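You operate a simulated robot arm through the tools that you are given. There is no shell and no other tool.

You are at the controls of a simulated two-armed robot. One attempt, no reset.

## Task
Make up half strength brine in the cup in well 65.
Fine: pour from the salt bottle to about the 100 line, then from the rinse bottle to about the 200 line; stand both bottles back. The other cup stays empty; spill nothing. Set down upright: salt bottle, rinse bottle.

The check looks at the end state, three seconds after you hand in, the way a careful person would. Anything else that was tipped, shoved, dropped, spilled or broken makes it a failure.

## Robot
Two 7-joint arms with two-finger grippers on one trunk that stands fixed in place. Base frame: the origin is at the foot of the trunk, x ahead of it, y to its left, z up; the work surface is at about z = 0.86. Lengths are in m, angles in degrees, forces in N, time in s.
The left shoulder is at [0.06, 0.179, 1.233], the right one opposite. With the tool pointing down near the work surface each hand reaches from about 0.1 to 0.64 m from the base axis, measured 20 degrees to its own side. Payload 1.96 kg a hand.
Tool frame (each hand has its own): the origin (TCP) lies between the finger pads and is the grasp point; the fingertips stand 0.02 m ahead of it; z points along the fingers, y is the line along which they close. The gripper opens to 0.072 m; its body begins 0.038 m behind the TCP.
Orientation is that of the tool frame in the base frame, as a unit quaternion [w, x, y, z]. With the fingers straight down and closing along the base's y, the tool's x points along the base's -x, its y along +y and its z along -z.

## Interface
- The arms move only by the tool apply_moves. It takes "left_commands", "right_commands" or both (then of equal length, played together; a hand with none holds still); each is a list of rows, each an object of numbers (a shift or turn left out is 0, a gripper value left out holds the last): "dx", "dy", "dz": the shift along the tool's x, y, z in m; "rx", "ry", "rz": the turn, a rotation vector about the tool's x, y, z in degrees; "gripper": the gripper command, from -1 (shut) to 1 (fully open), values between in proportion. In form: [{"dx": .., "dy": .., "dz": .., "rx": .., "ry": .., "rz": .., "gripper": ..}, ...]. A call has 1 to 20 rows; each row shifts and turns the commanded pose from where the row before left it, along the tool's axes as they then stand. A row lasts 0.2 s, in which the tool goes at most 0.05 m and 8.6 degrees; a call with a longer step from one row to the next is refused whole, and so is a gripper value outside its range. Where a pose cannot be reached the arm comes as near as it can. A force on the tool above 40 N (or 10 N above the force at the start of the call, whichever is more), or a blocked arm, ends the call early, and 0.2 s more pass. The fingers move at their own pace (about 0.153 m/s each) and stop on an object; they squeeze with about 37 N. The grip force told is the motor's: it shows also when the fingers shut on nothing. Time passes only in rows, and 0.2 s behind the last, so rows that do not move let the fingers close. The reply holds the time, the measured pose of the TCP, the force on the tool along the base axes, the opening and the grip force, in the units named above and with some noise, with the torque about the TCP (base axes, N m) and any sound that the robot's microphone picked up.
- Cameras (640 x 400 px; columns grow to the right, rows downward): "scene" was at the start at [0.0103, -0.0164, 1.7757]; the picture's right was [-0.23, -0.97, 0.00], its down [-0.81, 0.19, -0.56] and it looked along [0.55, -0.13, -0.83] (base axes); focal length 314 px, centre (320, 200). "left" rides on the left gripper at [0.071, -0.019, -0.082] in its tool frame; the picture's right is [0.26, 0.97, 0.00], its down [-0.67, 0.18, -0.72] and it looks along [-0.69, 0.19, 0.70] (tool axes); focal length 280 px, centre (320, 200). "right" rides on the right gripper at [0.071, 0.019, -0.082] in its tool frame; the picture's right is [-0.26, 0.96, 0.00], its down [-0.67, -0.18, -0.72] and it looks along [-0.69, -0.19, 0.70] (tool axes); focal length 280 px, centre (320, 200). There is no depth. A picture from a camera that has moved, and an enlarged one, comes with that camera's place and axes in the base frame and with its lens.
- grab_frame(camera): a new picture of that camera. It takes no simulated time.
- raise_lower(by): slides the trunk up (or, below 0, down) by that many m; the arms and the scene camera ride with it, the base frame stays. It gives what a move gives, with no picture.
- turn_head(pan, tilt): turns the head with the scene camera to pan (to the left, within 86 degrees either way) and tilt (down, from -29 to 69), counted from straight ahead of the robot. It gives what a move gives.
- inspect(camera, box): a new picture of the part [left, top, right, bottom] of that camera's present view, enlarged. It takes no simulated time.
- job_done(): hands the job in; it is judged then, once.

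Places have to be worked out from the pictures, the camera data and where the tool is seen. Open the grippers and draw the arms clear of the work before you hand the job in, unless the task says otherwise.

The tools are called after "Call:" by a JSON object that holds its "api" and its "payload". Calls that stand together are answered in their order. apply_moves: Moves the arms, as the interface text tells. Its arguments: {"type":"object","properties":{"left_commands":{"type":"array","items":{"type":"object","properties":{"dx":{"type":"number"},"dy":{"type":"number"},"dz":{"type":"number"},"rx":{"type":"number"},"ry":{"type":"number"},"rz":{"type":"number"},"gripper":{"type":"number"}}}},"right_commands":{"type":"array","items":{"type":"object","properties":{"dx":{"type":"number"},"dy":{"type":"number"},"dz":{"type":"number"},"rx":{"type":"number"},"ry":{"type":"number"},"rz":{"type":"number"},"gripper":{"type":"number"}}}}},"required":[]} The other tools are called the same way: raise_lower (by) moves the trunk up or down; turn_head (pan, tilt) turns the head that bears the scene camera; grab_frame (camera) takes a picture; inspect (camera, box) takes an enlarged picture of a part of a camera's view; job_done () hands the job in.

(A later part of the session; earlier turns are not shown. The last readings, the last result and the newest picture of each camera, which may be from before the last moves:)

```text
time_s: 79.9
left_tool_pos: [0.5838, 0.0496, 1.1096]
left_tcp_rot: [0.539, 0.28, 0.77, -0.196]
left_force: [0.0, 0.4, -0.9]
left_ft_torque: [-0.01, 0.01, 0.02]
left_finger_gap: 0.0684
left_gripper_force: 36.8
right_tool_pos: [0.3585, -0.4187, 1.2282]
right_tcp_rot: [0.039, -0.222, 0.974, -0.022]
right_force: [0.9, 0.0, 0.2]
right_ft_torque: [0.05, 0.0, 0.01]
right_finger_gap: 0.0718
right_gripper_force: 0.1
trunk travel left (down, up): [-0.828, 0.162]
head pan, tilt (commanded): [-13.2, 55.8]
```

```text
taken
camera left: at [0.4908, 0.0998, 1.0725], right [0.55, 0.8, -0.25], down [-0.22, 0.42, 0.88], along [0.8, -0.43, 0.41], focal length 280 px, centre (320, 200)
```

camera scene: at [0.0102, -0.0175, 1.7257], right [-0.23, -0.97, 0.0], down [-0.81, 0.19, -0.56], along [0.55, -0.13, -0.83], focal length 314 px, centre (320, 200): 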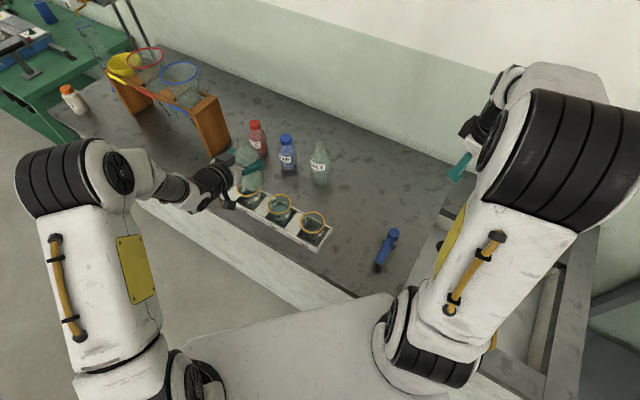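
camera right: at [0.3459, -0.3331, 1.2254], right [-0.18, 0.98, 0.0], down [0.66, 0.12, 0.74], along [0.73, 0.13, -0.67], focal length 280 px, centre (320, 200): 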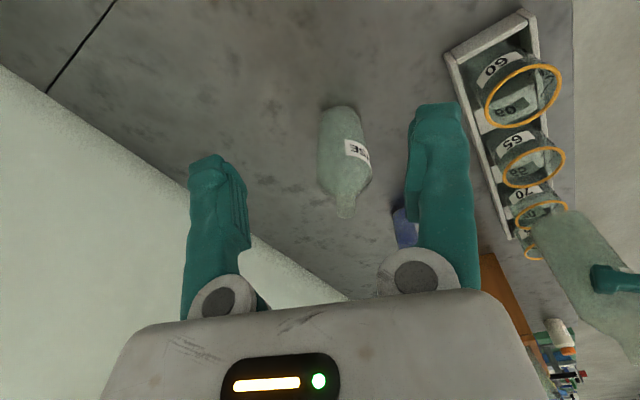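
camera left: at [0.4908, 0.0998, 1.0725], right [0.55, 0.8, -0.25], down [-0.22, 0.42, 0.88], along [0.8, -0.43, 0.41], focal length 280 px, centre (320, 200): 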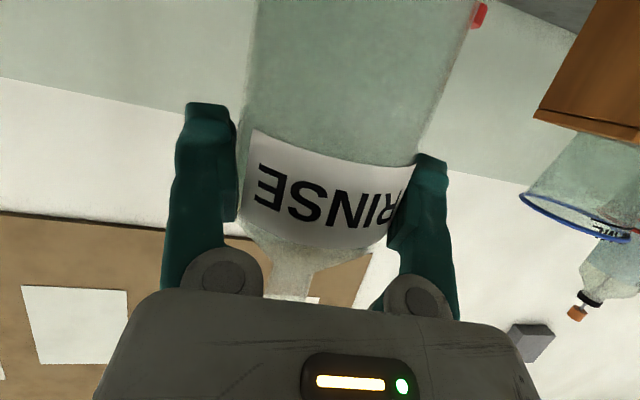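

I'm at the pour stance with the rinse bottle upright. I tilt to 56°, lower 5 cm, and look before going further.

Call:
{"api": "apply_moves", "payload": {"left_commands": [{"rx": -2.72, "rz": 7.52}, {"rx": -2.72, "rz": 7.52}, {"rx": -2.72, "rz": 7.52}, {"rx": -2.72, "rz": 7.52}, {"rx": -2.72, "rz": 7.52}, {"rx": -2.72, "rz": 7.52}, {"rx": -2.72, "rz": 7.52}, {"dx": 0.0131, "dy": -0.0207, "dz": 0.0048}, {"dx": 0.0131, "dy": -0.0207, "dz": 0.0048}, {}]}}

Call:
{"api": "inspect", "payload": {"camera": "scene", "box": [230, 130, 330, 230]}}

Call:
{"api": "inspect", "payload": {"camera": "scene", "box": [265, 185, 300, 215]}}

```text
time_s: 82.1
left_tool_pos: [0.5814, 0.05, 1.0592]
left_tcp_rot: [0.607, 0.501, 0.587, 0.188]
left_force: [0.6, 0.2, -0.9]
left_ft_torque: [-0.02, 0.01, 0.04]
left_finger_gap: 0.0683
left_gripper_force: 37.2
right_tool_pos: [0.3592, -0.4176, 1.229]
right_tcp_rot: [0.039, -0.222, 0.974, -0.023]
right_force: [0.4, 0.5, -0.7]
right_ft_torque: [0.0, 0.0, 0.01]
right_finger_gap: 0.0717
right_gripper_force: 0.0
trunk travel left (down, up): [-0.828, 0.162]
head pan, tilt (commanded): [-13.2, 55.8]
```

```text
4.00 times, centred on (280, 180) of scene
camera zoom: at [0.0099, -0.0166, 1.7257], right [-0.23, -0.97, 0.0], down [-0.81, 0.19, -0.56], along [0.55, -0.13, -0.83], focal length 1255 px, centre (480, 280)
```

zoom: 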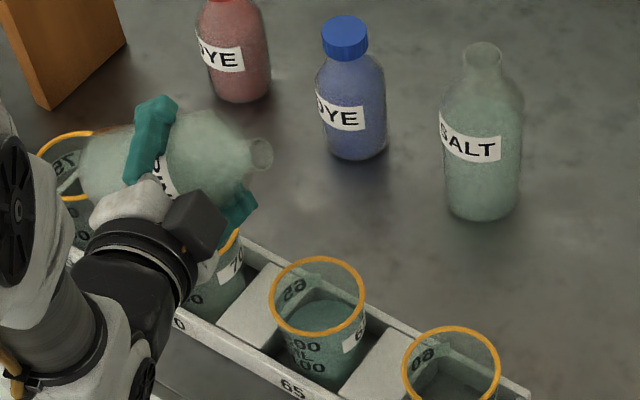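

```text
13.33 times, centred on (282, 200) of scene
camera zoom: at [0.0099, -0.0166, 1.7257], right [-0.23, -0.97, 0.0], down [-0.81, 0.19, -0.56], along [0.55, -0.13, -0.83], focal length 4182 px, centre (820, 200)
```

zoom: 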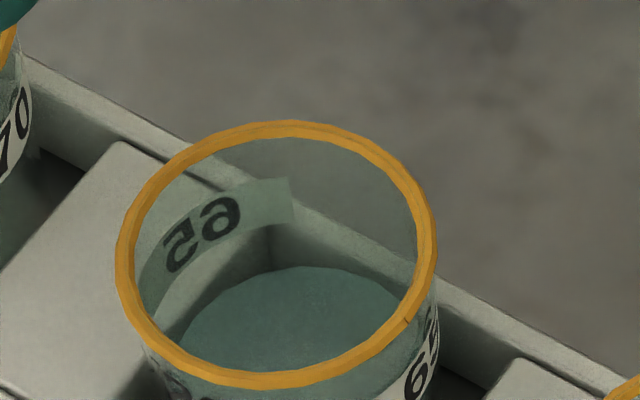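

There is no flow at 56°. I go on in 4° steps to 64° and then 68°, checking each.

Call:
{"api": "apply_moves", "payload": {"left_commands": [{"rx": -1.36, "rz": 3.76}, {"rx": -1.36, "rz": 3.76}]}}

Call:
{"api": "inspect", "payload": {"camera": "scene", "box": [230, 130, 330, 230]}}

Call:
{"api": "apply_moves", "payload": {"left_commands": [{"rx": -1.36, "rz": 3.76}]}}

Call:
{"api": "inspect", "payload": {"camera": "scene", "box": [230, 130, 330, 230]}}

```text
time_s: 82.7
left_tool_pos: [0.5834, 0.0494, 1.0612]
left_tcp_rot: [0.605, 0.525, 0.548, 0.241]
left_force: [0.0, 0.8, -0.9]
left_ft_torque: [-0.01, 0.01, -0.01]
left_finger_gap: 0.0683
left_gripper_force: 36.9
right_tool_pos: [0.3587, -0.4179, 1.2282]
right_tcp_rot: [0.038, -0.222, 0.974, -0.023]
right_force: [-0.4, 0.0, 0.0]
right_ft_torque: [0.02, 0.0, -0.01]
right_finger_gap: 0.0721
right_gripper_force: 0.1
trunk travel left (down, up): [-0.828, 0.162]
head pan, tilt (commanded): [-13.2, 55.8]
```

```text
4.00 times, centred on (280, 180) of scene
camera zoom: at [0.0103, -0.0166, 1.7257], right [-0.23, -0.97, 0.0], down [-0.81, 0.19, -0.56], along [0.55, -0.13, -0.83], focal length 1255 px, centre (480, 280)
```

zoom: 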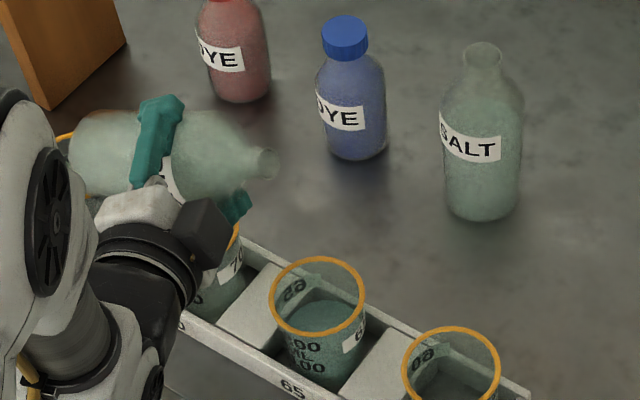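

```text
time_s: 83.1
left_tool_pos: [0.5828, 0.0489, 1.0603]
left_tcp_rot: [0.603, 0.536, 0.528, 0.267]
left_force: [-0.1, 0.5, -1.6]
left_ft_torque: [-0.06, 0.05, 0.0]
left_finger_gap: 0.0685
left_gripper_force: 36.5
right_tool_pos: [0.3602, -0.4173, 1.2293]
right_tcp_rot: [0.039, -0.222, 0.974, -0.023]
right_force: [-0.1, -0.5, 0.0]
right_ft_torque: [0.02, 0.04, 0.03]
right_finger_gap: 0.0721
right_gripper_force: 0.1
trunk travel left (down, up): [-0.828, 0.162]
head pan, tilt (commanded): [-13.2, 55.8]
```

```text
4.00 times, centred on (280, 180) of scene
camera zoom: at [0.0106, -0.0167, 1.7257], right [-0.23, -0.97, 0.0], down [-0.81, 0.19, -0.56], along [0.55, -0.13, -0.83], focal length 1255 px, centre (480, 280)
```

zoom: 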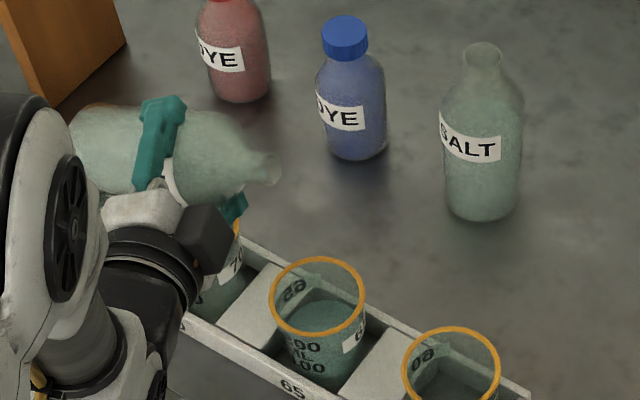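

Still no flow at 68°. I continue in 2–3° steps.

Call:
{"api": "apply_moves", "payload": {"left_commands": [{"rx": -1.02, "rz": 2.82}]}}

Call:
{"api": "inspect", "payload": {"camera": "scene", "box": [230, 130, 330, 230]}}

Call:
{"api": "apply_moves", "payload": {"left_commands": [{"rx": -0.68, "rz": 1.88}]}}

Call:
{"api": "inspect", "payload": {"camera": "scene", "box": [230, 130, 330, 230]}}

```text
time_s: 83.5
left_tool_pos: [0.5819, 0.0507, 1.0603]
left_tcp_rot: [0.602, 0.542, 0.512, 0.286]
left_force: [0.0, -0.1, -1.1]
left_ft_torque: [-0.03, 0.02, -0.01]
left_finger_gap: 0.0682
left_gripper_force: 36.9
right_tool_pos: [0.359, -0.4165, 1.2288]
right_tcp_rot: [0.038, -0.223, 0.974, -0.023]
right_force: [-0.1, -0.1, -0.3]
right_ft_torque: [0.02, 0.02, 0.02]
right_finger_gap: 0.0719
right_gripper_force: 0.0
trunk travel left (down, up): [-0.828, 0.162]
head pan, tilt (commanded): [-13.2, 55.8]
```

```text
4.00 times, centred on (280, 180) of scene
camera zoom: at [0.0106, -0.0166, 1.7257], right [-0.23, -0.97, 0.0], down [-0.81, 0.19, -0.56], along [0.55, -0.13, -0.83], focal length 1255 px, centre (480, 280)
```

zoom: 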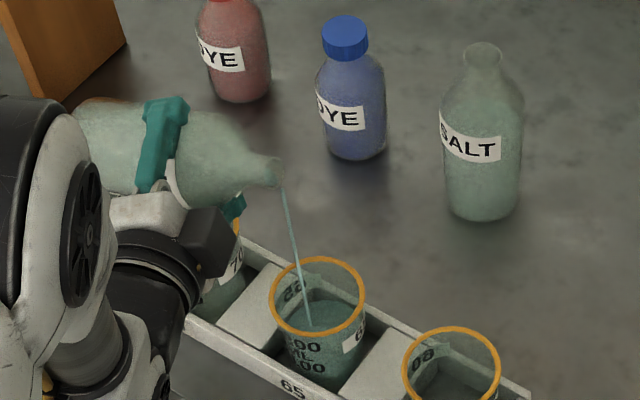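

```text
time_s: 83.9
left_tool_pos: [0.5831, 0.0497, 1.0606]
left_tcp_rot: [0.6, 0.547, 0.502, 0.299]
left_force: [-0.2, -0.5, -1.6]
left_ft_torque: [-0.02, 0.02, 0.0]
left_finger_gap: 0.0682
left_gripper_force: 37.1
right_tool_pos: [0.3591, -0.4171, 1.229]
right_tcp_rot: [0.038, -0.221, 0.974, -0.024]
right_force: [-0.5, -0.7, 1.0]
right_ft_torque: [-0.02, -0.01, -0.04]
right_finger_gap: 0.0718
right_gripper_force: 0.1
trunk travel left (down, up): [-0.828, 0.162]
head pan, tilt (commanded): [-13.2, 55.8]
```

```text
4.00 times, centred on (280, 180) of scene
camera zoom: at [0.0105, -0.0164, 1.7257], right [-0.23, -0.97, 0.0], down [-0.81, 0.19, -0.56], along [0.55, -0.13, -0.83], focal length 1255 px, centre (480, 280)
```

zoom: 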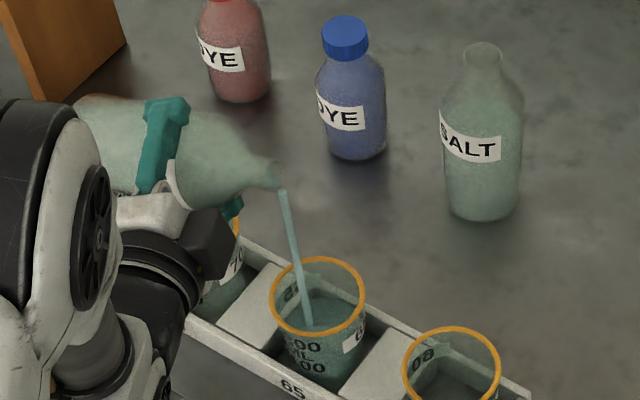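

Flow started at 71° and is steady at 73°, landing inside the cup. I hold and follow the surface's back edge (row 266 now, target about 180 in this zoom).

Call:
{"api": "apply_moves", "payload": {"left_commands": [{}, {}, {}]}}

Call:
{"api": "inspect", "payload": {"camera": "scene", "box": [265, 185, 300, 215]}}

Call:
{"api": "apply_moves", "payload": {"left_commands": [{}, {}, {}]}}

Call:
{"api": "inspect", "payload": {"camera": "scene", "box": [265, 185, 300, 215]}}

```text
time_s: 84.7
left_tool_pos: [0.5831, 0.0499, 1.061]
left_tcp_rot: [0.6, 0.547, 0.502, 0.298]
left_force: [0.1, 0.2, -1.0]
left_ft_torque: [-0.05, 0.02, -0.02]
left_finger_gap: 0.0679
left_gripper_force: 37.2
right_tool_pos: [0.3588, -0.4177, 1.2281]
right_tcp_rot: [0.038, -0.222, 0.974, -0.023]
right_force: [0.8, 0.3, 0.3]
right_ft_torque: [0.01, -0.01, 0.02]
right_finger_gap: 0.0723
right_gripper_force: 0.0
trunk travel left (down, up): [-0.828, 0.162]
head pan, tilt (commanded): [-13.2, 55.8]
```

```text
13.33 times, centred on (282, 200) of scene
camera zoom: at [0.0105, -0.0164, 1.7257], right [-0.23, -0.97, 0.0], down [-0.81, 0.19, -0.56], along [0.55, -0.13, -0.83], focal length 4182 px, centre (820, 200)
```

zoom: 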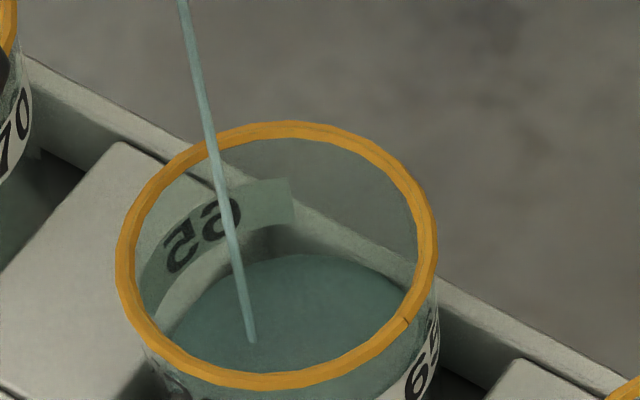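

```text
time_s: 85.5
left_tool_pos: [0.5833, 0.0502, 1.0601]
left_tcp_rot: [0.6, 0.547, 0.502, 0.299]
left_force: [0.5, -0.7, -0.5]
left_ft_torque: [-0.03, 0.04, 0.0]
left_finger_gap: 0.068
left_gripper_force: 36.8
right_tool_pos: [0.3603, -0.418, 1.228]
right_tcp_rot: [0.038, -0.222, 0.974, -0.023]
right_force: [0.0, 0.3, -0.4]
right_ft_torque: [0.01, -0.01, 0.01]
right_finger_gap: 0.072
right_gripper_force: 0.0
trunk travel left (down, up): [-0.828, 0.162]
head pan, tilt (commanded): [-13.2, 55.8]
```

```text
13.33 times, centred on (282, 200) of scene
camera zoom: at [0.0105, -0.0164, 1.7257], right [-0.23, -0.97, 0.0], down [-0.81, 0.19, -0.56], along [0.55, -0.13, -0.83], focal length 4182 px, centre (820, 200)
```

zoom: 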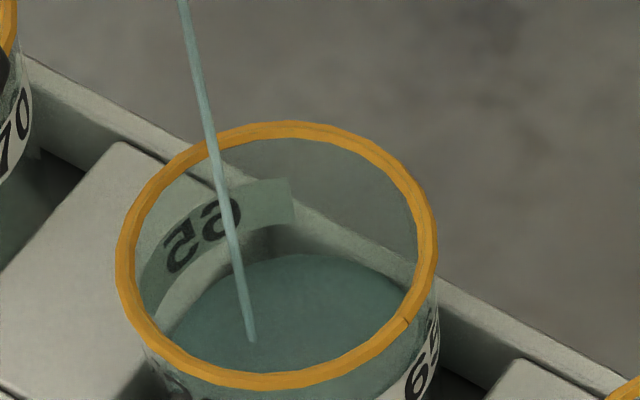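

The back edge is at row 254, about 15 mL added, and the stream is thinning. I tilt 2.5° more and hold.

Call:
{"api": "apply_moves", "payload": {"left_commands": [{"rx": -0.85, "rz": 2.35}, {}]}}

Call:
{"api": "inspect", "payload": {"camera": "scene", "box": [265, 185, 300, 215]}}

Call:
{"api": "apply_moves", "payload": {"left_commands": [{}]}}

Call:
{"api": "inspect", "payload": {"camera": "scene", "box": [265, 185, 300, 215]}}

```text
time_s: 86.1
left_tool_pos: [0.5831, 0.0499, 1.06]
left_tcp_rot: [0.597, 0.552, 0.489, 0.315]
left_force: [0.8, -0.5, -0.8]
left_ft_torque: [-0.03, 0.0, 0.0]
left_finger_gap: 0.0677
left_gripper_force: 37.2
right_tool_pos: [0.3602, -0.4173, 1.2273]
right_tcp_rot: [0.038, -0.222, 0.974, -0.024]
right_force: [0.2, -0.9, 0.0]
right_ft_torque: [0.01, 0.03, 0.01]
right_finger_gap: 0.0722
right_gripper_force: 0.0
trunk travel left (down, up): [-0.828, 0.162]
head pan, tilt (commanded): [-13.2, 55.8]
```

```text
13.33 times, centred on (282, 200) of scene
camera zoom: at [0.0105, -0.0164, 1.7257], right [-0.23, -0.97, 0.0], down [-0.81, 0.19, -0.56], along [0.55, -0.13, -0.83], focal length 4182 px, centre (820, 200)
```

zoom: 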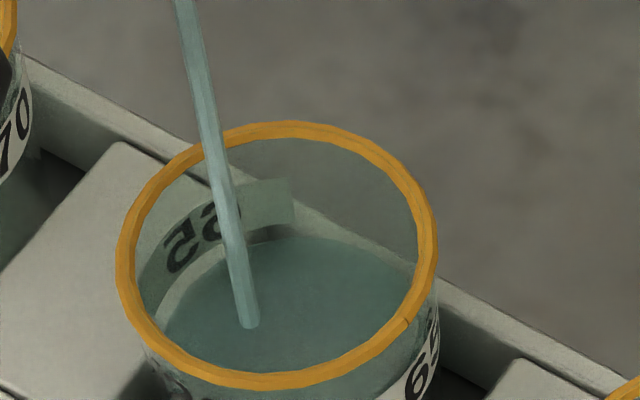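

```text
time_s: 86.5
left_tool_pos: [0.5822, 0.0505, 1.0599]
left_tcp_rot: [0.597, 0.552, 0.489, 0.315]
left_force: [-0.1, 0.9, -0.4]
left_ft_torque: [-0.01, 0.02, 0.05]
left_finger_gap: 0.0676
left_gripper_force: 37.2
right_tool_pos: [0.3597, -0.4187, 1.2278]
right_tcp_rot: [0.039, -0.222, 0.974, -0.024]
right_force: [1.1, 0.1, 0.5]
right_ft_torque: [-0.01, -0.01, -0.01]
right_finger_gap: 0.0718
right_gripper_force: 0.1
trunk travel left (down, up): [-0.828, 0.162]
head pan, tilt (commanded): [-13.2, 55.8]
```

```text
13.33 times, centred on (282, 200) of scene
camera zoom: at [0.0106, -0.0165, 1.7257], right [-0.23, -0.97, 0.0], down [-0.81, 0.19, -0.56], along [0.55, -0.13, -0.83], focal length 4182 px, centre (820, 200)
```

zoom: 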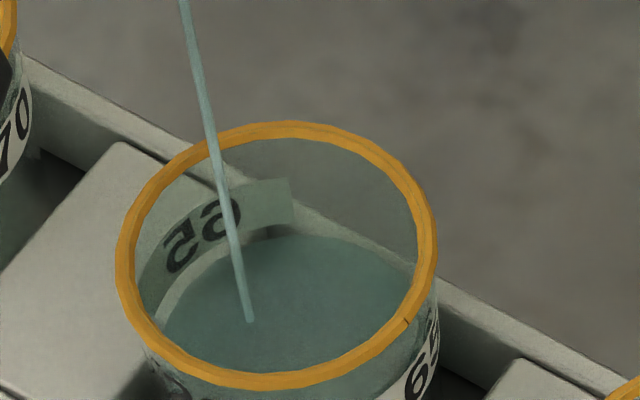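

Each 2.5° step delivers about 25 mL and then tapers off, which makes for good control. The back edge is at row 235. I take another 2.5° step.

Call:
{"api": "apply_moves", "payload": {"left_commands": [{"rx": -0.85, "rz": 2.35}, {}, {}, {}]}}

Call:
{"api": "inspect", "payload": {"camera": "scene", "box": [265, 185, 300, 215]}}

Call:
{"api": "inspect", "payload": {"camera": "scene", "box": [230, 130, 330, 230]}}

```text
time_s: 87.5
left_tool_pos: [0.5826, 0.051, 1.0602]
left_tcp_rot: [0.595, 0.559, 0.475, 0.33]
left_force: [0.2, -0.4, 0.0]
left_ft_torque: [0.0, 0.02, -0.03]
left_finger_gap: 0.0676
left_gripper_force: 37.2
right_tool_pos: [0.3587, -0.4179, 1.2278]
right_tcp_rot: [0.039, -0.223, 0.974, -0.023]
right_force: [0.2, -0.4, -0.4]
right_ft_torque: [0.02, -0.03, 0.01]
right_finger_gap: 0.0718
right_gripper_force: 0.0
trunk travel left (down, up): [-0.828, 0.162]
head pan, tilt (commanded): [-13.2, 55.8]
```

```text
13.33 times, centred on (282, 200) of scene
camera zoom: at [0.0105, -0.0165, 1.7257], right [-0.23, -0.97, 0.0], down [-0.81, 0.19, -0.56], along [0.55, -0.13, -0.83], focal length 4182 px, centre (820, 200)
```

zoom: 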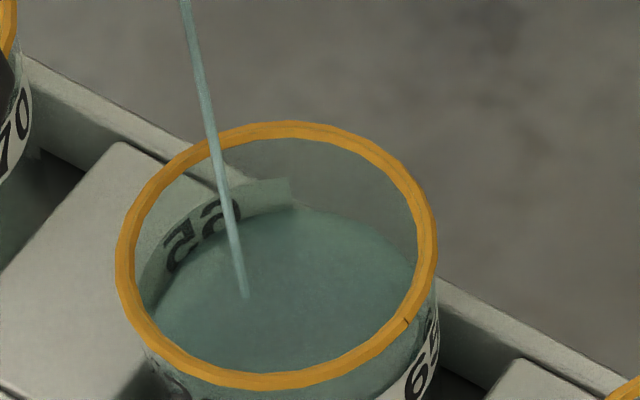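

```text
4.00 times, centred on (280, 180) of scene
camera zoom: at [0.0105, -0.0165, 1.7257], right [-0.23, -0.97, 0.0], down [-0.81, 0.19, -0.56], along [0.55, -0.13, -0.83], focal length 1255 px, centre (480, 280)
```

zoom: 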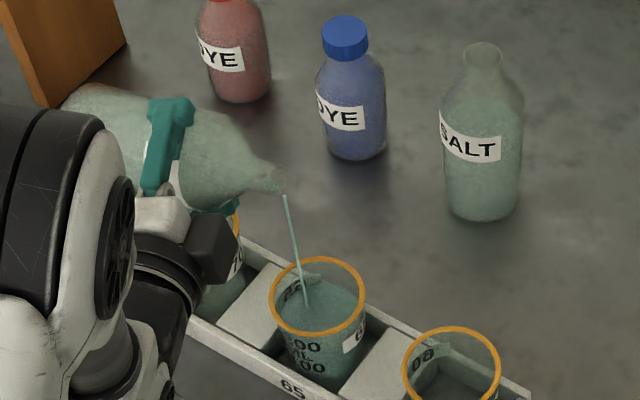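

The back edge is at row 208, which I make about 170 mL; my 200-line target is about row 182. I take a smaller 1.5° step and let it taper.

Call:
{"api": "apply_moves", "payload": {"left_commands": [{"rx": -0.51, "rz": 1.41}, {}, {}, {}]}}

Call:
{"api": "inspect", "payload": {"camera": "scene", "box": [265, 185, 300, 215]}}

Call:
{"api": "inspect", "payload": {"camera": "scene", "box": [262, 203, 302, 228]}}

```text
time_s: 88.5
left_tool_pos: [0.5827, 0.0492, 1.06]
left_tcp_rot: [0.593, 0.562, 0.466, 0.341]
left_force: [0.6, 0.4, -1.4]
left_ft_torque: [0.0, 0.01, -0.03]
left_finger_gap: 0.0673
left_gripper_force: 36.9
right_tool_pos: [0.3592, -0.4168, 1.2283]
right_tcp_rot: [0.039, -0.222, 0.974, -0.023]
right_force: [0.1, 0.1, 0.1]
right_ft_torque: [0.01, 0.0, 0.0]
right_finger_gap: 0.072
right_gripper_force: 0.1
trunk travel left (down, up): [-0.828, 0.162]
head pan, tilt (commanded): [-13.2, 55.8]
```

```text
13.33 times, centred on (282, 200) of scene
camera zoom: at [0.0105, -0.0165, 1.7257], right [-0.23, -0.97, 0.0], down [-0.81, 0.19, -0.56], along [0.55, -0.13, -0.83], focal length 4182 px, centre (820, 200)
```

zoom: 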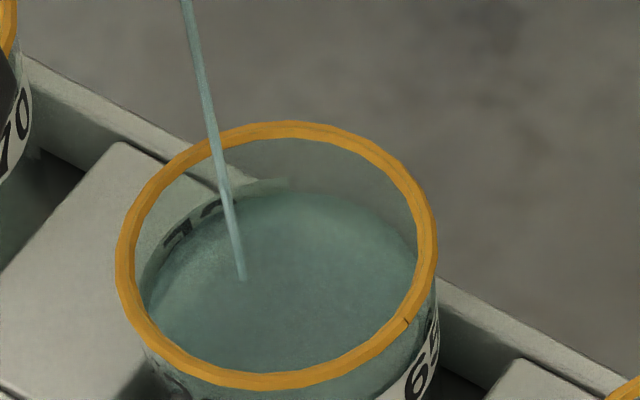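

```text
16.00 times, centred on (282, 216) of scene
camera zoom: at [0.0105, -0.0165, 1.7257], right [-0.23, -0.97, 0.0], down [-0.81, 0.19, -0.56], along [0.55, -0.13, -0.83], focal length 5019 px, centre (928, -48)
```

zoom: 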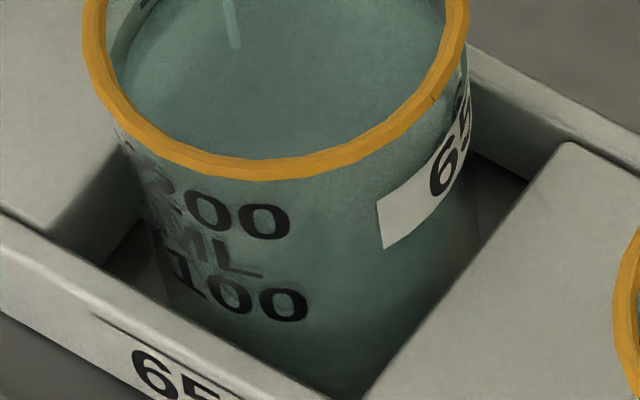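

The back edge is at row 193, about 185 mL, with a thin stream still running. I hold a few more rows.

Call:
{"api": "apply_moves", "payload": {"left_commands": [{}, {}, {}]}}

Call:
{"api": "inspect", "payload": {"camera": "scene", "box": [265, 185, 300, 215]}}

```text
time_s: 89.3
left_tool_pos: [0.5822, 0.0515, 1.0614]
left_tcp_rot: [0.594, 0.56, 0.467, 0.341]
left_force: [-0.5, 0.2, -1.2]
left_ft_torque: [-0.01, 0.07, 0.01]
left_finger_gap: 0.0673
left_gripper_force: 37.3
right_tool_pos: [0.3596, -0.4176, 1.2279]
right_tcp_rot: [0.038, -0.221, 0.974, -0.023]
right_force: [0.3, 0.0, 0.1]
right_ft_torque: [-0.01, 0.0, 0.05]
right_finger_gap: 0.0718
right_gripper_force: 0.0
trunk travel left (down, up): [-0.828, 0.162]
head pan, tilt (commanded): [-13.2, 55.8]
```

```text
13.33 times, centred on (282, 200) of scene
camera zoom: at [0.0105, -0.0164, 1.7257], right [-0.23, -0.97, 0.0], down [-0.81, 0.19, -0.56], along [0.55, -0.13, -0.83], focal length 4182 px, centre (820, 200)
```

zoom: 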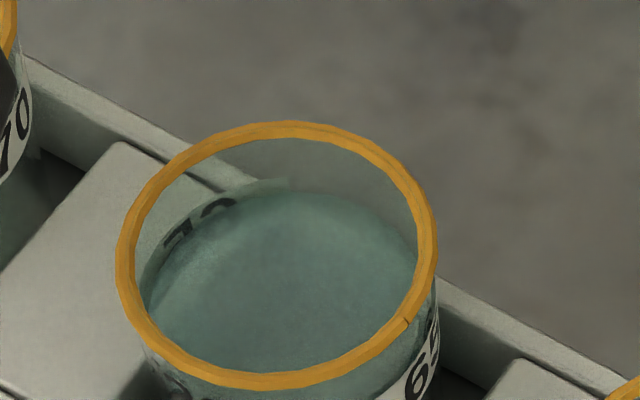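

Flow has stopped at row 192, about 188 mL by my geometry. I add a final 0.7° nudge, worth about 10 mL.

Call:
{"api": "apply_moves", "payload": {"left_commands": [{"rx": -0.24, "rz": 0.66}, {}, {}, {}, {}]}}

Call:
{"api": "inspect", "payload": {"camera": "scene", "box": [265, 185, 300, 215]}}

Call:
{"api": "inspect", "payload": {"camera": "scene", "box": [230, 130, 330, 230]}}

```text
time_s: 90.5
left_tool_pos: [0.5833, 0.0507, 1.06]
left_tcp_rot: [0.592, 0.563, 0.462, 0.344]
left_force: [-0.5, 0.2, -1.4]
left_ft_torque: [-0.02, 0.05, 0.0]
left_finger_gap: 0.0674
left_gripper_force: 36.9
right_tool_pos: [0.3591, -0.4171, 1.2277]
right_tcp_rot: [0.039, -0.222, 0.974, -0.024]
right_force: [0.2, -0.9, -0.5]
right_ft_torque: [0.01, 0.0, -0.02]
right_finger_gap: 0.0721
right_gripper_force: 0.0
trunk travel left (down, up): [-0.828, 0.162]
head pan, tilt (commanded): [-13.2, 55.8]
```

```text
13.33 times, centred on (282, 200) of scene
camera zoom: at [0.0105, -0.0164, 1.7257], right [-0.23, -0.97, 0.0], down [-0.81, 0.19, -0.56], along [0.55, -0.13, -0.83], focal length 4182 px, centre (820, 200)
```

zoom: 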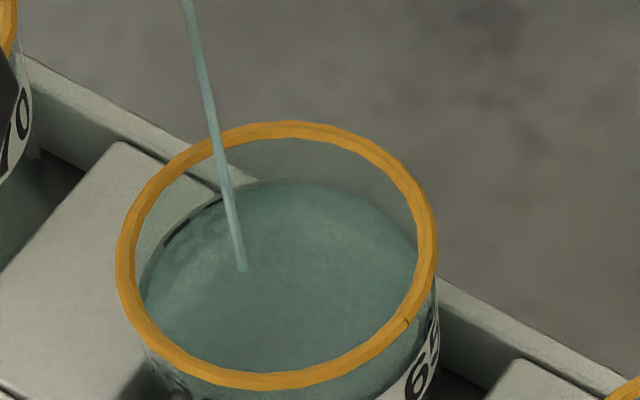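

```text
4.00 times, centred on (280, 180) of scene
camera zoom: at [0.0105, -0.0164, 1.7257], right [-0.23, -0.97, 0.0], down [-0.81, 0.19, -0.56], along [0.55, -0.13, -0.83], focal length 1255 px, centre (480, 280)
```

zoom: 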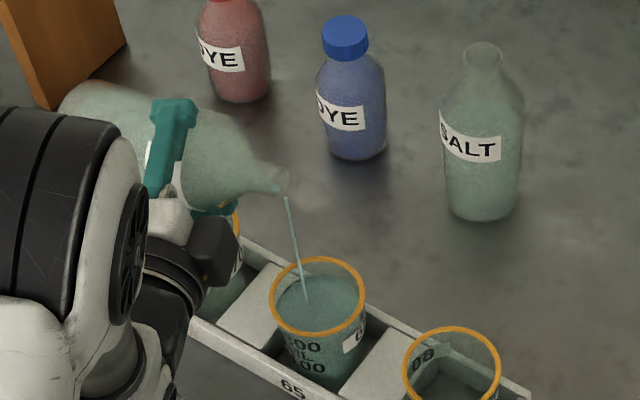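

The back edge is at row 181, on target. I tilt back to stop the flow.

Call:
{"api": "apply_moves", "payload": {"left_commands": [{"rx": 2.9, "rz": -8.0}]}}

Call:
{"api": "inspect", "payload": {"camera": "scene", "box": [265, 185, 300, 215]}}

Call:
{"api": "inspect", "payload": {"camera": "scene", "box": [230, 130, 330, 230]}}

```text
time_s: 90.9
left_tool_pos: [0.5824, 0.05, 1.0593]
left_tcp_rot: [0.601, 0.544, 0.508, 0.291]
left_force: [-0.3, -0.3, -0.7]
left_ft_torque: [-0.02, 0.0, 0.01]
left_finger_gap: 0.0671
left_gripper_force: 36.8
right_tool_pos: [0.36, -0.4171, 1.2276]
right_tcp_rot: [0.038, -0.222, 0.974, -0.023]
right_force: [0.2, -0.9, -0.1]
right_ft_torque: [0.01, 0.0, 0.03]
right_finger_gap: 0.0719
right_gripper_force: 0.0
trunk travel left (down, up): [-0.828, 0.162]
head pan, tilt (commanded): [-13.2, 55.8]
```

```text
13.33 times, centred on (282, 200) of scene
camera zoom: at [0.0103, -0.0161, 1.7257], right [-0.23, -0.97, 0.0], down [-0.81, 0.19, -0.56], along [0.55, -0.13, -0.83], focal length 4182 px, centre (820, 200)
```

zoom: 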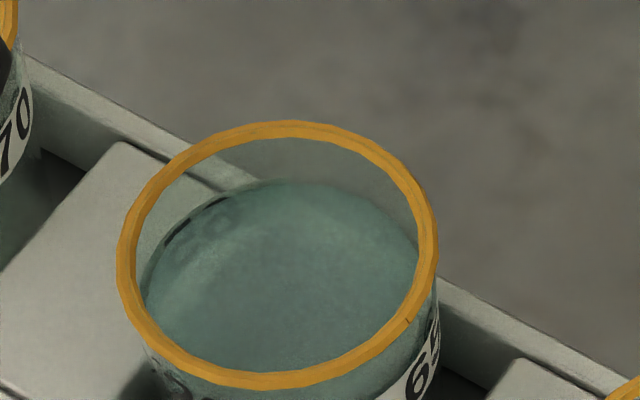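

```text
4.00 times, centred on (280, 180) of scene
camera zoom: at [0.0103, -0.0161, 1.7257], right [-0.23, -0.97, 0.0], down [-0.81, 0.19, -0.56], along [0.55, -0.13, -0.83], focal length 1255 px, centre (480, 280)
```

zoom: 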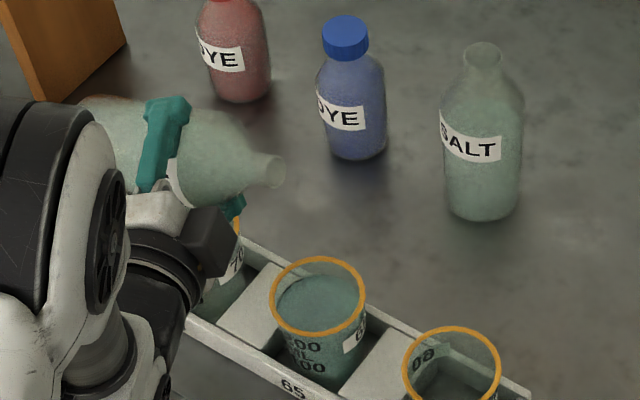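

Flow has stopped and nothing spilled. I raise and untilt the bottle, then swing to the viewing pose, with the bottle well short of its pour angle, to verify the 200 line from the side.

Call:
{"api": "apply_moves", "payload": {"left_commands": [{"dx": -0.0074, "dy": 0.0237, "dz": -0.0027}, {"dx": -0.0074, "dy": 0.0237, "dz": -0.0027}, {"rx": 2.72, "rz": -7.52}, {"rx": 2.72, "rz": -7.52}, {"rx": 2.72, "rz": -7.52}, {"rx": 2.72, "rz": -7.52}, {"rx": 2.72, "rz": -7.52}, {"rx": 2.72, "rz": -7.52}, {"rx": 2.72, "rz": -7.52}, {"rx": 2.72, "rz": -7.52}, {"rx": 2.61, "rz": -7.23}, {}]}}

Call:
{"api": "apply_moves", "payload": {"left_commands": [{"ry": 8}, {"ry": 8}, {"ry": 8}, {"ry": 8}, {"ry": 8}, {"rx": -3.75, "rz": -6.5}, {"rx": -3.75, "rz": -6.5}, {"rx": -3.75, "rz": -6.5}, {"rx": -3.75, "rz": -6.5}, {"dx": 0.0403, "dy": 0.0181, "dz": -0.0025}, {"dx": 0.0403, "dy": 0.0181, "dz": -0.0025}, {"dx": 0.0403, "dy": 0.0181, "dz": -0.0025}, {"dx": 0.0403, "dy": 0.0181, "dz": -0.0025}, {"dx": 0.0403, "dy": 0.0181, "dz": -0.0025}, {}]}}

Call:
{"api": "inspect", "payload": {"camera": "left", "box": [30, 0, 190, 140]}}

Call:
{"api": "inspect", "payload": {"camera": "left", "box": [65, 50, 165, 120]}}

Call:
{"api": "inspect", "payload": {"camera": "scene", "box": [190, 150, 350, 260]}}

```text
time_s: 93.5
left_tool_pos: [0.5829, 0.0497, 1.11]
left_tcp_rot: [0.539, 0.28, 0.769, -0.197]
left_force: [0.7, 0.6, -0.6]
left_ft_torque: [-0.02, 0.02, 0.01]
left_finger_gap: 0.0674
left_gripper_force: 36.9
right_tool_pos: [0.3593, -0.4178, 1.2269]
right_tcp_rot: [0.038, -0.223, 0.974, -0.024]
right_force: [-0.9, -0.5, 0.6]
right_ft_torque: [0.01, 0.03, 0.01]
right_finger_gap: 0.0718
right_gripper_force: 0.2
trunk travel left (down, up): [-0.828, 0.162]
head pan, tilt (commanded): [-13.2, 55.8]
```

```text
time_s: 96.7
left_tool_pos: [0.4213, 0.1733, 1.0211]
left_tcp_rot: [0.258, 0.084, 0.962, -0.022]
left_force: [0.5, 0.4, -0.4]
left_ft_torque: [0.0, 0.03, -0.04]
left_finger_gap: 0.067
left_gripper_force: 37.0
right_tool_pos: [0.3592, -0.4175, 1.2266]
right_tcp_rot: [0.039, -0.222, 0.974, -0.023]
right_force: [0.2, -0.3, 0.2]
right_ft_torque: [0.01, 0.01, 0.0]
right_finger_gap: 0.0721
right_gripper_force: 0.1
trunk travel left (down, up): [-0.828, 0.162]
head pan, tilt (commanded): [-13.2, 55.8]
```

```text
2.86 times, centred on (110, 70) of left
camera zoom: at [0.3154, 0.1716, 1.0577], right [-0.06, 0.99, -0.13], down [0.25, 0.14, 0.96], along [0.97, 0.02, -0.26], focal length 801 px, centre (920, 571)
```

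zoom: 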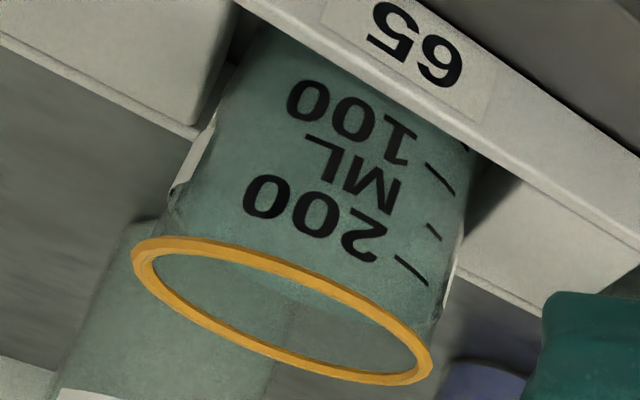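

```text
5.71 times, centred on (115, 85) of left
camera zoom: at [0.3154, 0.1716, 1.0577], right [-0.06, 0.99, -0.13], down [0.25, 0.14, 0.96], along [0.97, 0.02, -0.26], focal length 1602 px, centre (1491, 857)
```

zoom: 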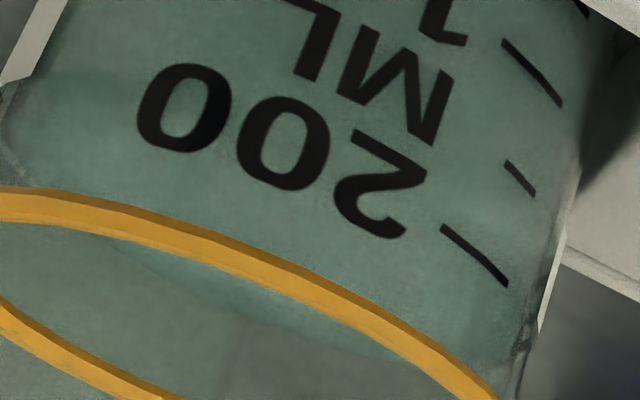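

```text
3.64 times, centred on (270, 205) of scene
camera zoom: at [0.0106, -0.0172, 1.7257], right [-0.23, -0.97, 0.0], down [-0.81, 0.19, -0.56], along [0.55, -0.13, -0.83], focal length 1141 px, centre (502, 182)
```

zoom: 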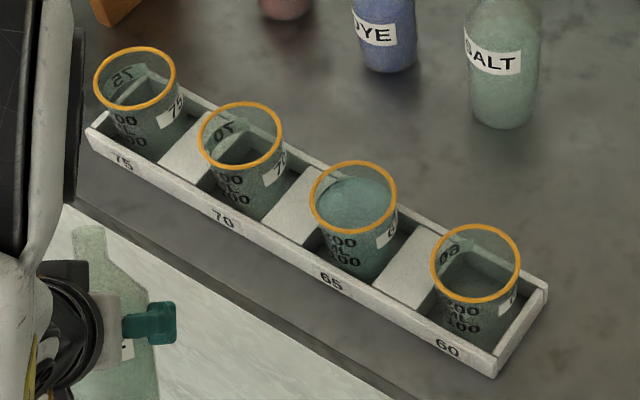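

The surface's back edge shows through the cup opening. I zoom in there to compare it properly with the 200 tick.

Call:
{"api": "inspect", "payload": {"camera": "left", "box": [75, 85, 145, 130]}}

Call:
{"api": "inspect", "payload": {"camera": "left", "box": [60, 65, 110, 105]}}

Call:
{"api": "inspect", "payload": {"camera": "left", "box": [120, 75, 160, 120]}}

Call:
{"api": "inspect", "payload": {"camera": "scene", "box": [265, 185, 300, 215]}}

```text
8.89 times, centred on (110, 108) of left
camera zoom: at [0.3154, 0.1716, 1.0577], right [-0.06, 0.99, -0.13], down [0.25, 0.14, 0.96], along [0.97, 0.02, -0.26], focal length 2492 px, centre (2187, 1022)
```

zoom: 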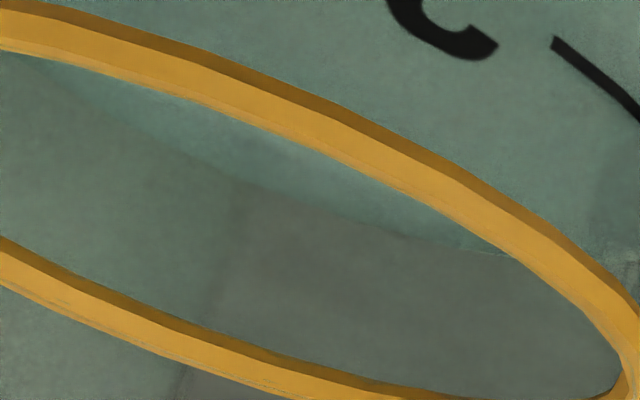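

```text
10.00 times, centred on (85, 85) of left
camera zoom: at [0.3154, 0.1716, 1.0577], right [-0.06, 0.99, -0.13], down [0.25, 0.14, 0.96], along [0.97, 0.02, -0.26], focal length 2804 px, centre (2670, 1350)
```

zoom: 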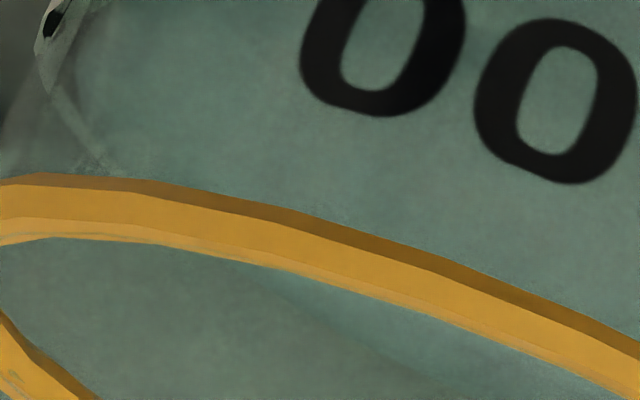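

```text
8.89 times, centred on (140, 98) of left
camera zoom: at [0.3154, 0.1716, 1.0577], right [-0.06, 0.99, -0.13], down [0.25, 0.14, 0.96], along [0.97, 0.02, -0.26], focal length 2492 px, centre (1920, 1111)
```

zoom: 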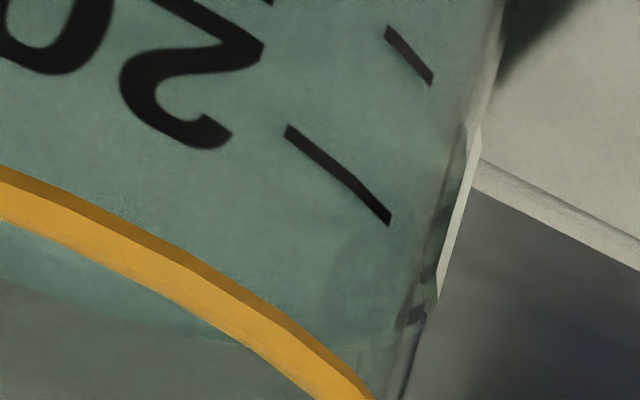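

```text
13.33 times, centred on (282, 200) of scene
camera zoom: at [0.0106, -0.0172, 1.7257], right [-0.23, -0.97, 0.0], down [-0.81, 0.19, -0.56], along [0.55, -0.13, -0.83], focal length 4182 px, centre (820, 200)
```

zoom: 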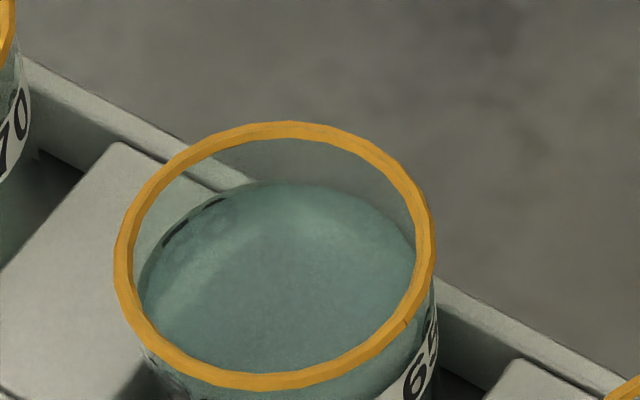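

The back-edge fit gives a level of about z=0.9325, against the 200 tick at about 0.934 in this view and 0.931 in the scene view, so about 196 mL: on the line. Now I retrace and carry the rinse bottle back to its place.

Call:
{"api": "apply_moves", "payload": {"left_commands": [{"dx": -0.0403, "dy": -0.0181, "dz": 0.0025}, {"dx": -0.0403, "dy": -0.0181, "dz": 0.0025}, {"dx": -0.0403, "dy": -0.0181, "dz": 0.0025}, {"dx": -0.0403, "dy": -0.0181, "dz": 0.0025}, {"dx": -0.0403, "dy": -0.0181, "dz": 0.0025}, {"rx": 3.75, "rz": 6.5}, {"rx": 3.75, "rz": 6.5}, {"rx": 3.75, "rz": 6.5}, {"rx": 3.75, "rz": 6.5}, {"ry": -8}, {"ry": -8}, {"ry": -8}, {"ry": -8}, {"ry": -8}, {}]}}

Call:
{"api": "apply_moves", "payload": {"left_commands": [{"dx": -0.0096, "dy": -0.0404, "dz": 0.0156}, {"dx": -0.0096, "dy": -0.0404, "dz": 0.0156}, {"dx": -0.0096, "dy": -0.0404, "dz": 0.0156}, {"dx": -0.0096, "dy": -0.0404, "dz": 0.0156}, {"dx": -0.0073, "dy": -0.0211, "dz": 0.0287}, {"dx": -0.0073, "dy": -0.0211, "dz": 0.0287}, {"dx": -0.0073, "dy": -0.0211, "dz": 0.0287}, {"dx": -0.0073, "dy": -0.0211, "dz": 0.0287}, {}]}}

Call:
{"api": "grab_frame", "payload": {"camera": "scene"}}

Call:
{"api": "grab_frame", "payload": {"camera": "left"}}

```text
time_s: 99.9
left_tool_pos: [0.5823, 0.0503, 1.1107]
left_tcp_rot: [0.54, 0.28, 0.769, -0.197]
left_force: [-0.2, -0.9, -1.2]
left_ft_torque: [0.03, 0.03, -0.02]
left_finger_gap: 0.0665
left_gripper_force: 36.7
right_tool_pos: [0.3591, -0.418, 1.2289]
right_tcp_rot: [0.039, -0.223, 0.974, -0.024]
right_force: [0.5, -0.2, 0.7]
right_ft_torque: [-0.03, 0.03, -0.02]
right_finger_gap: 0.0722
right_gripper_force: 0.0
trunk travel left (down, up): [-0.828, 0.162]
head pan, tilt (commanded): [-13.2, 55.8]
```

```text
time_s: 101.9
left_tool_pos: [0.5696, -0.2582, 1.1151]
left_tcp_rot: [0.539, 0.28, 0.77, -0.196]
left_force: [0.3, -0.1, -0.1]
left_ft_torque: [0.02, 0.05, 0.01]
left_finger_gap: 0.0666
left_gripper_force: 37.0
right_tool_pos: [0.359, -0.4179, 1.2287]
right_tcp_rot: [0.038, -0.222, 0.974, -0.024]
right_force: [-0.2, 0.6, -0.2]
right_ft_torque: [0.02, -0.03, 0.02]
right_finger_gap: 0.0719
right_gripper_force: 0.1
trunk travel left (down, up): [-0.828, 0.162]
head pan, tilt (commanded): [-13.2, 55.8]
```

```text
taken
camera scene: at [0.0104, -0.0155, 1.7257], right [-0.23, -0.97, 0.0], down [-0.81, 0.19, -0.56], along [0.55, -0.13, -0.83], focal length 314 px, centre (320, 200)
```

scene: 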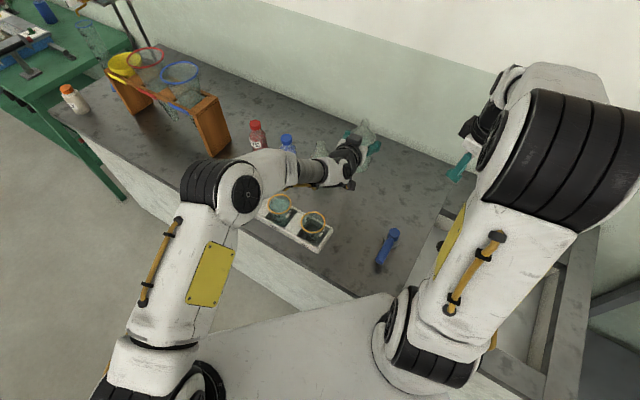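

```text
taken
camera left: at [0.4778, -0.2091, 1.0779], right [0.55, 0.8, -0.25], down [-0.22, 0.42, 0.88], along [0.8, -0.43, 0.41], focal length 280 px, centre (320, 200)
```

left: 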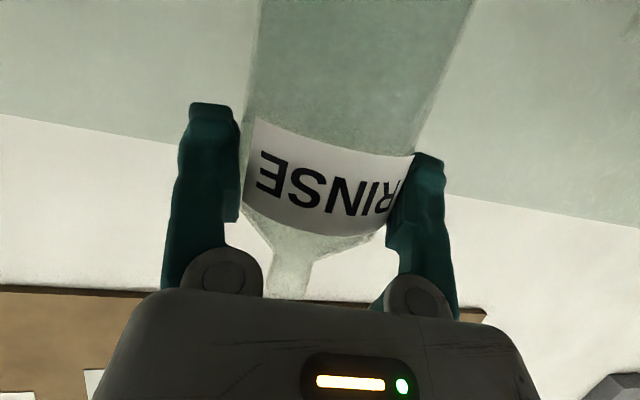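

The rinse bottle is upright above its original spot, with the same small creep as before. I lower most of the way, then in fine steps until contact.

Call:
{"api": "apply_moves", "payload": {"left_commands": [{"dx": 0.0395, "dz": 0.0143}, {"dx": 0.0395, "dz": 0.0143}, {"dx": 0.0395, "dz": 0.0143}, {}, {"dx": 0.0085, "dz": 0.0031}, {"dx": 0.0055, "dz": 0.002}, {}]}}

Call:
{"api": "inspect", "payload": {"camera": "scene", "box": [300, 150, 390, 220]}}

Call:
{"api": "apply_moves", "payload": {"left_commands": [{"dx": 0.0014, "dz": 0.0005}, {}]}}

Call:
{"api": "apply_moves", "payload": {"left_commands": [{"dx": 0.0014, "dz": 0.0005}, {}]}}

```text
time_s: 103.5
left_tool_pos: [0.569, -0.2598, 0.973]
left_tcp_rot: [0.539, 0.28, 0.77, -0.196]
left_force: [-0.9, 0.3, -1.2]
left_ft_torque: [0.02, 0.02, 0.0]
left_finger_gap: 0.0662
left_gripper_force: 37.1
right_tool_pos: [0.36, -0.4178, 1.228]
right_tcp_rot: [0.038, -0.222, 0.974, -0.023]
right_force: [-0.7, -0.7, -0.1]
right_ft_torque: [0.0, -0.04, -0.02]
right_finger_gap: 0.0721
right_gripper_force: 0.0
trunk travel left (down, up): [-0.828, 0.162]
head pan, tilt (commanded): [-13.2, 55.8]
```

```text
5.71 times, centred on (345, 185) of scene
camera zoom: at [0.0104, -0.0164, 1.7257], right [-0.23, -0.97, 0.0], down [-0.81, 0.19, -0.56], along [0.55, -0.13, -0.83], focal length 1792 px, centre (177, 286)
```

zoom: 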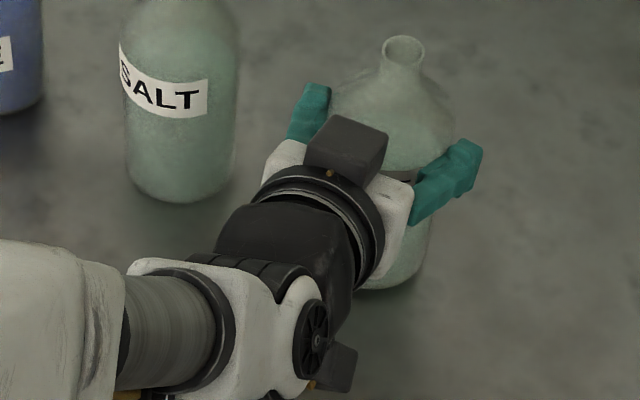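

```text
time_s: 104.1
left_tool_pos: [0.5692, -0.2598, 0.9713]
left_tcp_rot: [0.539, 0.281, 0.769, -0.197]
left_force: [0.2, -0.2, -1.3]
left_ft_torque: [0.03, 0.0, 0.01]
left_finger_gap: 0.0663
left_gripper_force: 36.8
right_tool_pos: [0.3592, -0.4172, 1.2269]
right_tcp_rot: [0.038, -0.222, 0.974, -0.023]
right_force: [-0.3, 0.4, 0.4]
right_ft_torque: [-0.02, -0.05, 0.01]
right_finger_gap: 0.0718
right_gripper_force: 0.0
trunk travel left (down, up): [-0.828, 0.162]
head pan, tilt (commanded): [-13.2, 55.8]
```

```text
time_s: 104.7
left_tool_pos: [0.5686, -0.2611, 0.9708]
left_tcp_rot: [0.539, 0.28, 0.769, -0.197]
left_force: [0.3, 0.0, -1.2]
left_ft_torque: [-0.02, 0.02, 0.01]
left_finger_gap: 0.0663
left_gripper_force: 36.5
right_tool_pos: [0.3598, -0.4171, 1.2279]
right_tcp_rot: [0.039, -0.222, 0.974, -0.024]
right_force: [-0.8, 0.4, 0.2]
right_ft_torque: [-0.03, -0.01, -0.06]
right_finger_gap: 0.0723
right_gripper_force: 0.1
trunk travel left (down, up): [-0.828, 0.162]
head pan, tilt (commanded): [-13.2, 55.8]
```

No contact yet at z=0.970. I continue in 1.5 mm steps.

Call:
{"api": "apply_moves", "payload": {"left_commands": [{"dx": 0.0019, "dz": 0.0007}, {}]}}

Call:
{"api": "apply_moves", "payload": {"left_commands": [{"dx": 0.0014, "dz": 0.0005}, {}]}}

Call:
{"api": "apply_moves", "payload": {"left_commands": [{"dx": 0.0012, "dz": 0.0004}, {}]}}

```text
time_s: 105.3
left_tool_pos: [0.5698, -0.2597, 0.9672]
left_tcp_rot: [0.539, 0.28, 0.77, -0.196]
left_force: [-0.6, -0.3, -0.6]
left_ft_torque: [0.0, -0.02, 0.0]
left_finger_gap: 0.0663
left_gripper_force: 37.6
right_tool_pos: [0.3598, -0.4171, 1.2278]
right_tcp_rot: [0.04, -0.221, 0.974, -0.024]
right_force: [-0.3, -0.2, 0.0]
right_ft_torque: [0.02, 0.02, -0.02]
right_finger_gap: 0.0722
right_gripper_force: 0.1
trunk travel left (down, up): [-0.828, 0.162]
head pan, tilt (commanded): [-13.2, 55.8]
```

```text
time_s: 105.9
left_tool_pos: [0.5681, -0.2618, 0.9664]
left_tcp_rot: [0.539, 0.281, 0.769, -0.197]
left_force: [-0.2, 0.0, -1.0]
left_ft_torque: [-0.01, 0.03, -0.01]
left_finger_gap: 0.0661
left_gripper_force: 37.4
right_tool_pos: [0.3595, -0.4173, 1.2268]
right_tcp_rot: [0.039, -0.222, 0.974, -0.024]
right_force: [0.1, 0.2, 0.2]
right_ft_torque: [-0.01, 0.02, 0.02]
right_finger_gap: 0.0719
right_gripper_force: 0.0
trunk travel left (down, up): [-0.828, 0.162]
head pan, tilt (commanded): [-13.2, 55.8]
```

```text
time_s: 106.5
left_tool_pos: [0.5689, -0.2609, 0.9662]
left_tcp_rot: [0.54, 0.28, 0.769, -0.196]
left_force: [0.6, -0.3, 3.7]
left_ft_torque: [-0.24, -0.12, 0.03]
left_finger_gap: 0.0664
left_gripper_force: 37.1
right_tool_pos: [0.3591, -0.4166, 1.2284]
right_tcp_rot: [0.039, -0.222, 0.974, -0.023]
right_force: [1.0, -1.1, -0.5]
right_ft_torque: [0.02, 0.0, 0.0]
right_finger_gap: 0.072
right_gripper_force: 0.1
trunk travel left (down, up): [-0.828, 0.162]
head pan, tilt (commanded): [-13.2, 55.8]
```

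First contact shows at 3.7 N. I press 1 mm more to seat the base, then ease off and open.

Call:
{"api": "apply_moves", "payload": {"left_commands": [{"dx": 0.001, "dz": 0.0004}, {}]}}

Call:
{"api": "inspect", "payload": {"camera": "scene", "box": [300, 150, 390, 220]}}

```text
time_s: 107.1
left_tool_pos: [0.5688, -0.2599, 0.9662]
left_tcp_rot: [0.541, 0.28, 0.769, -0.196]
left_force: [2.3, -0.5, 13.2]
left_ft_torque: [-0.59, -0.18, 0.11]
left_finger_gap: 0.0663
left_gripper_force: 37.2
right_tool_pos: [0.3585, -0.4174, 1.2281]
right_tcp_rot: [0.039, -0.222, 0.974, -0.023]
right_force: [-0.1, -0.3, 0.8]
right_ft_torque: [0.02, 0.0, -0.02]
right_finger_gap: 0.0719
right_gripper_force: 0.1
trunk travel left (down, up): [-0.828, 0.162]
head pan, tilt (commanded): [-13.2, 55.8]
```

```text
5.71 times, centred on (345, 185) of scene
camera zoom: at [0.0089, -0.0156, 1.7258], right [-0.23, -0.97, 0.0], down [-0.8, 0.19, -0.56], along [0.55, -0.13, -0.83], focal length 1792 px, centre (177, 286)
```

zoom: 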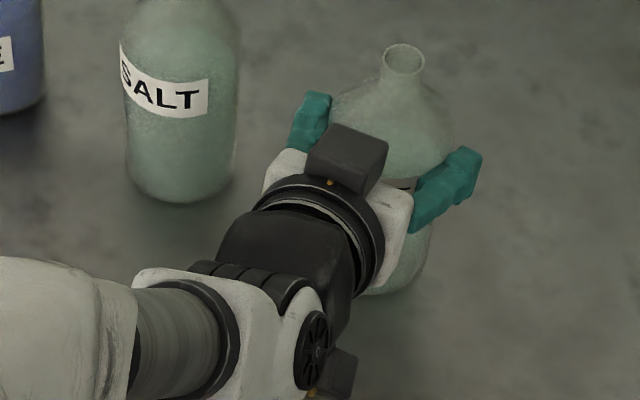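

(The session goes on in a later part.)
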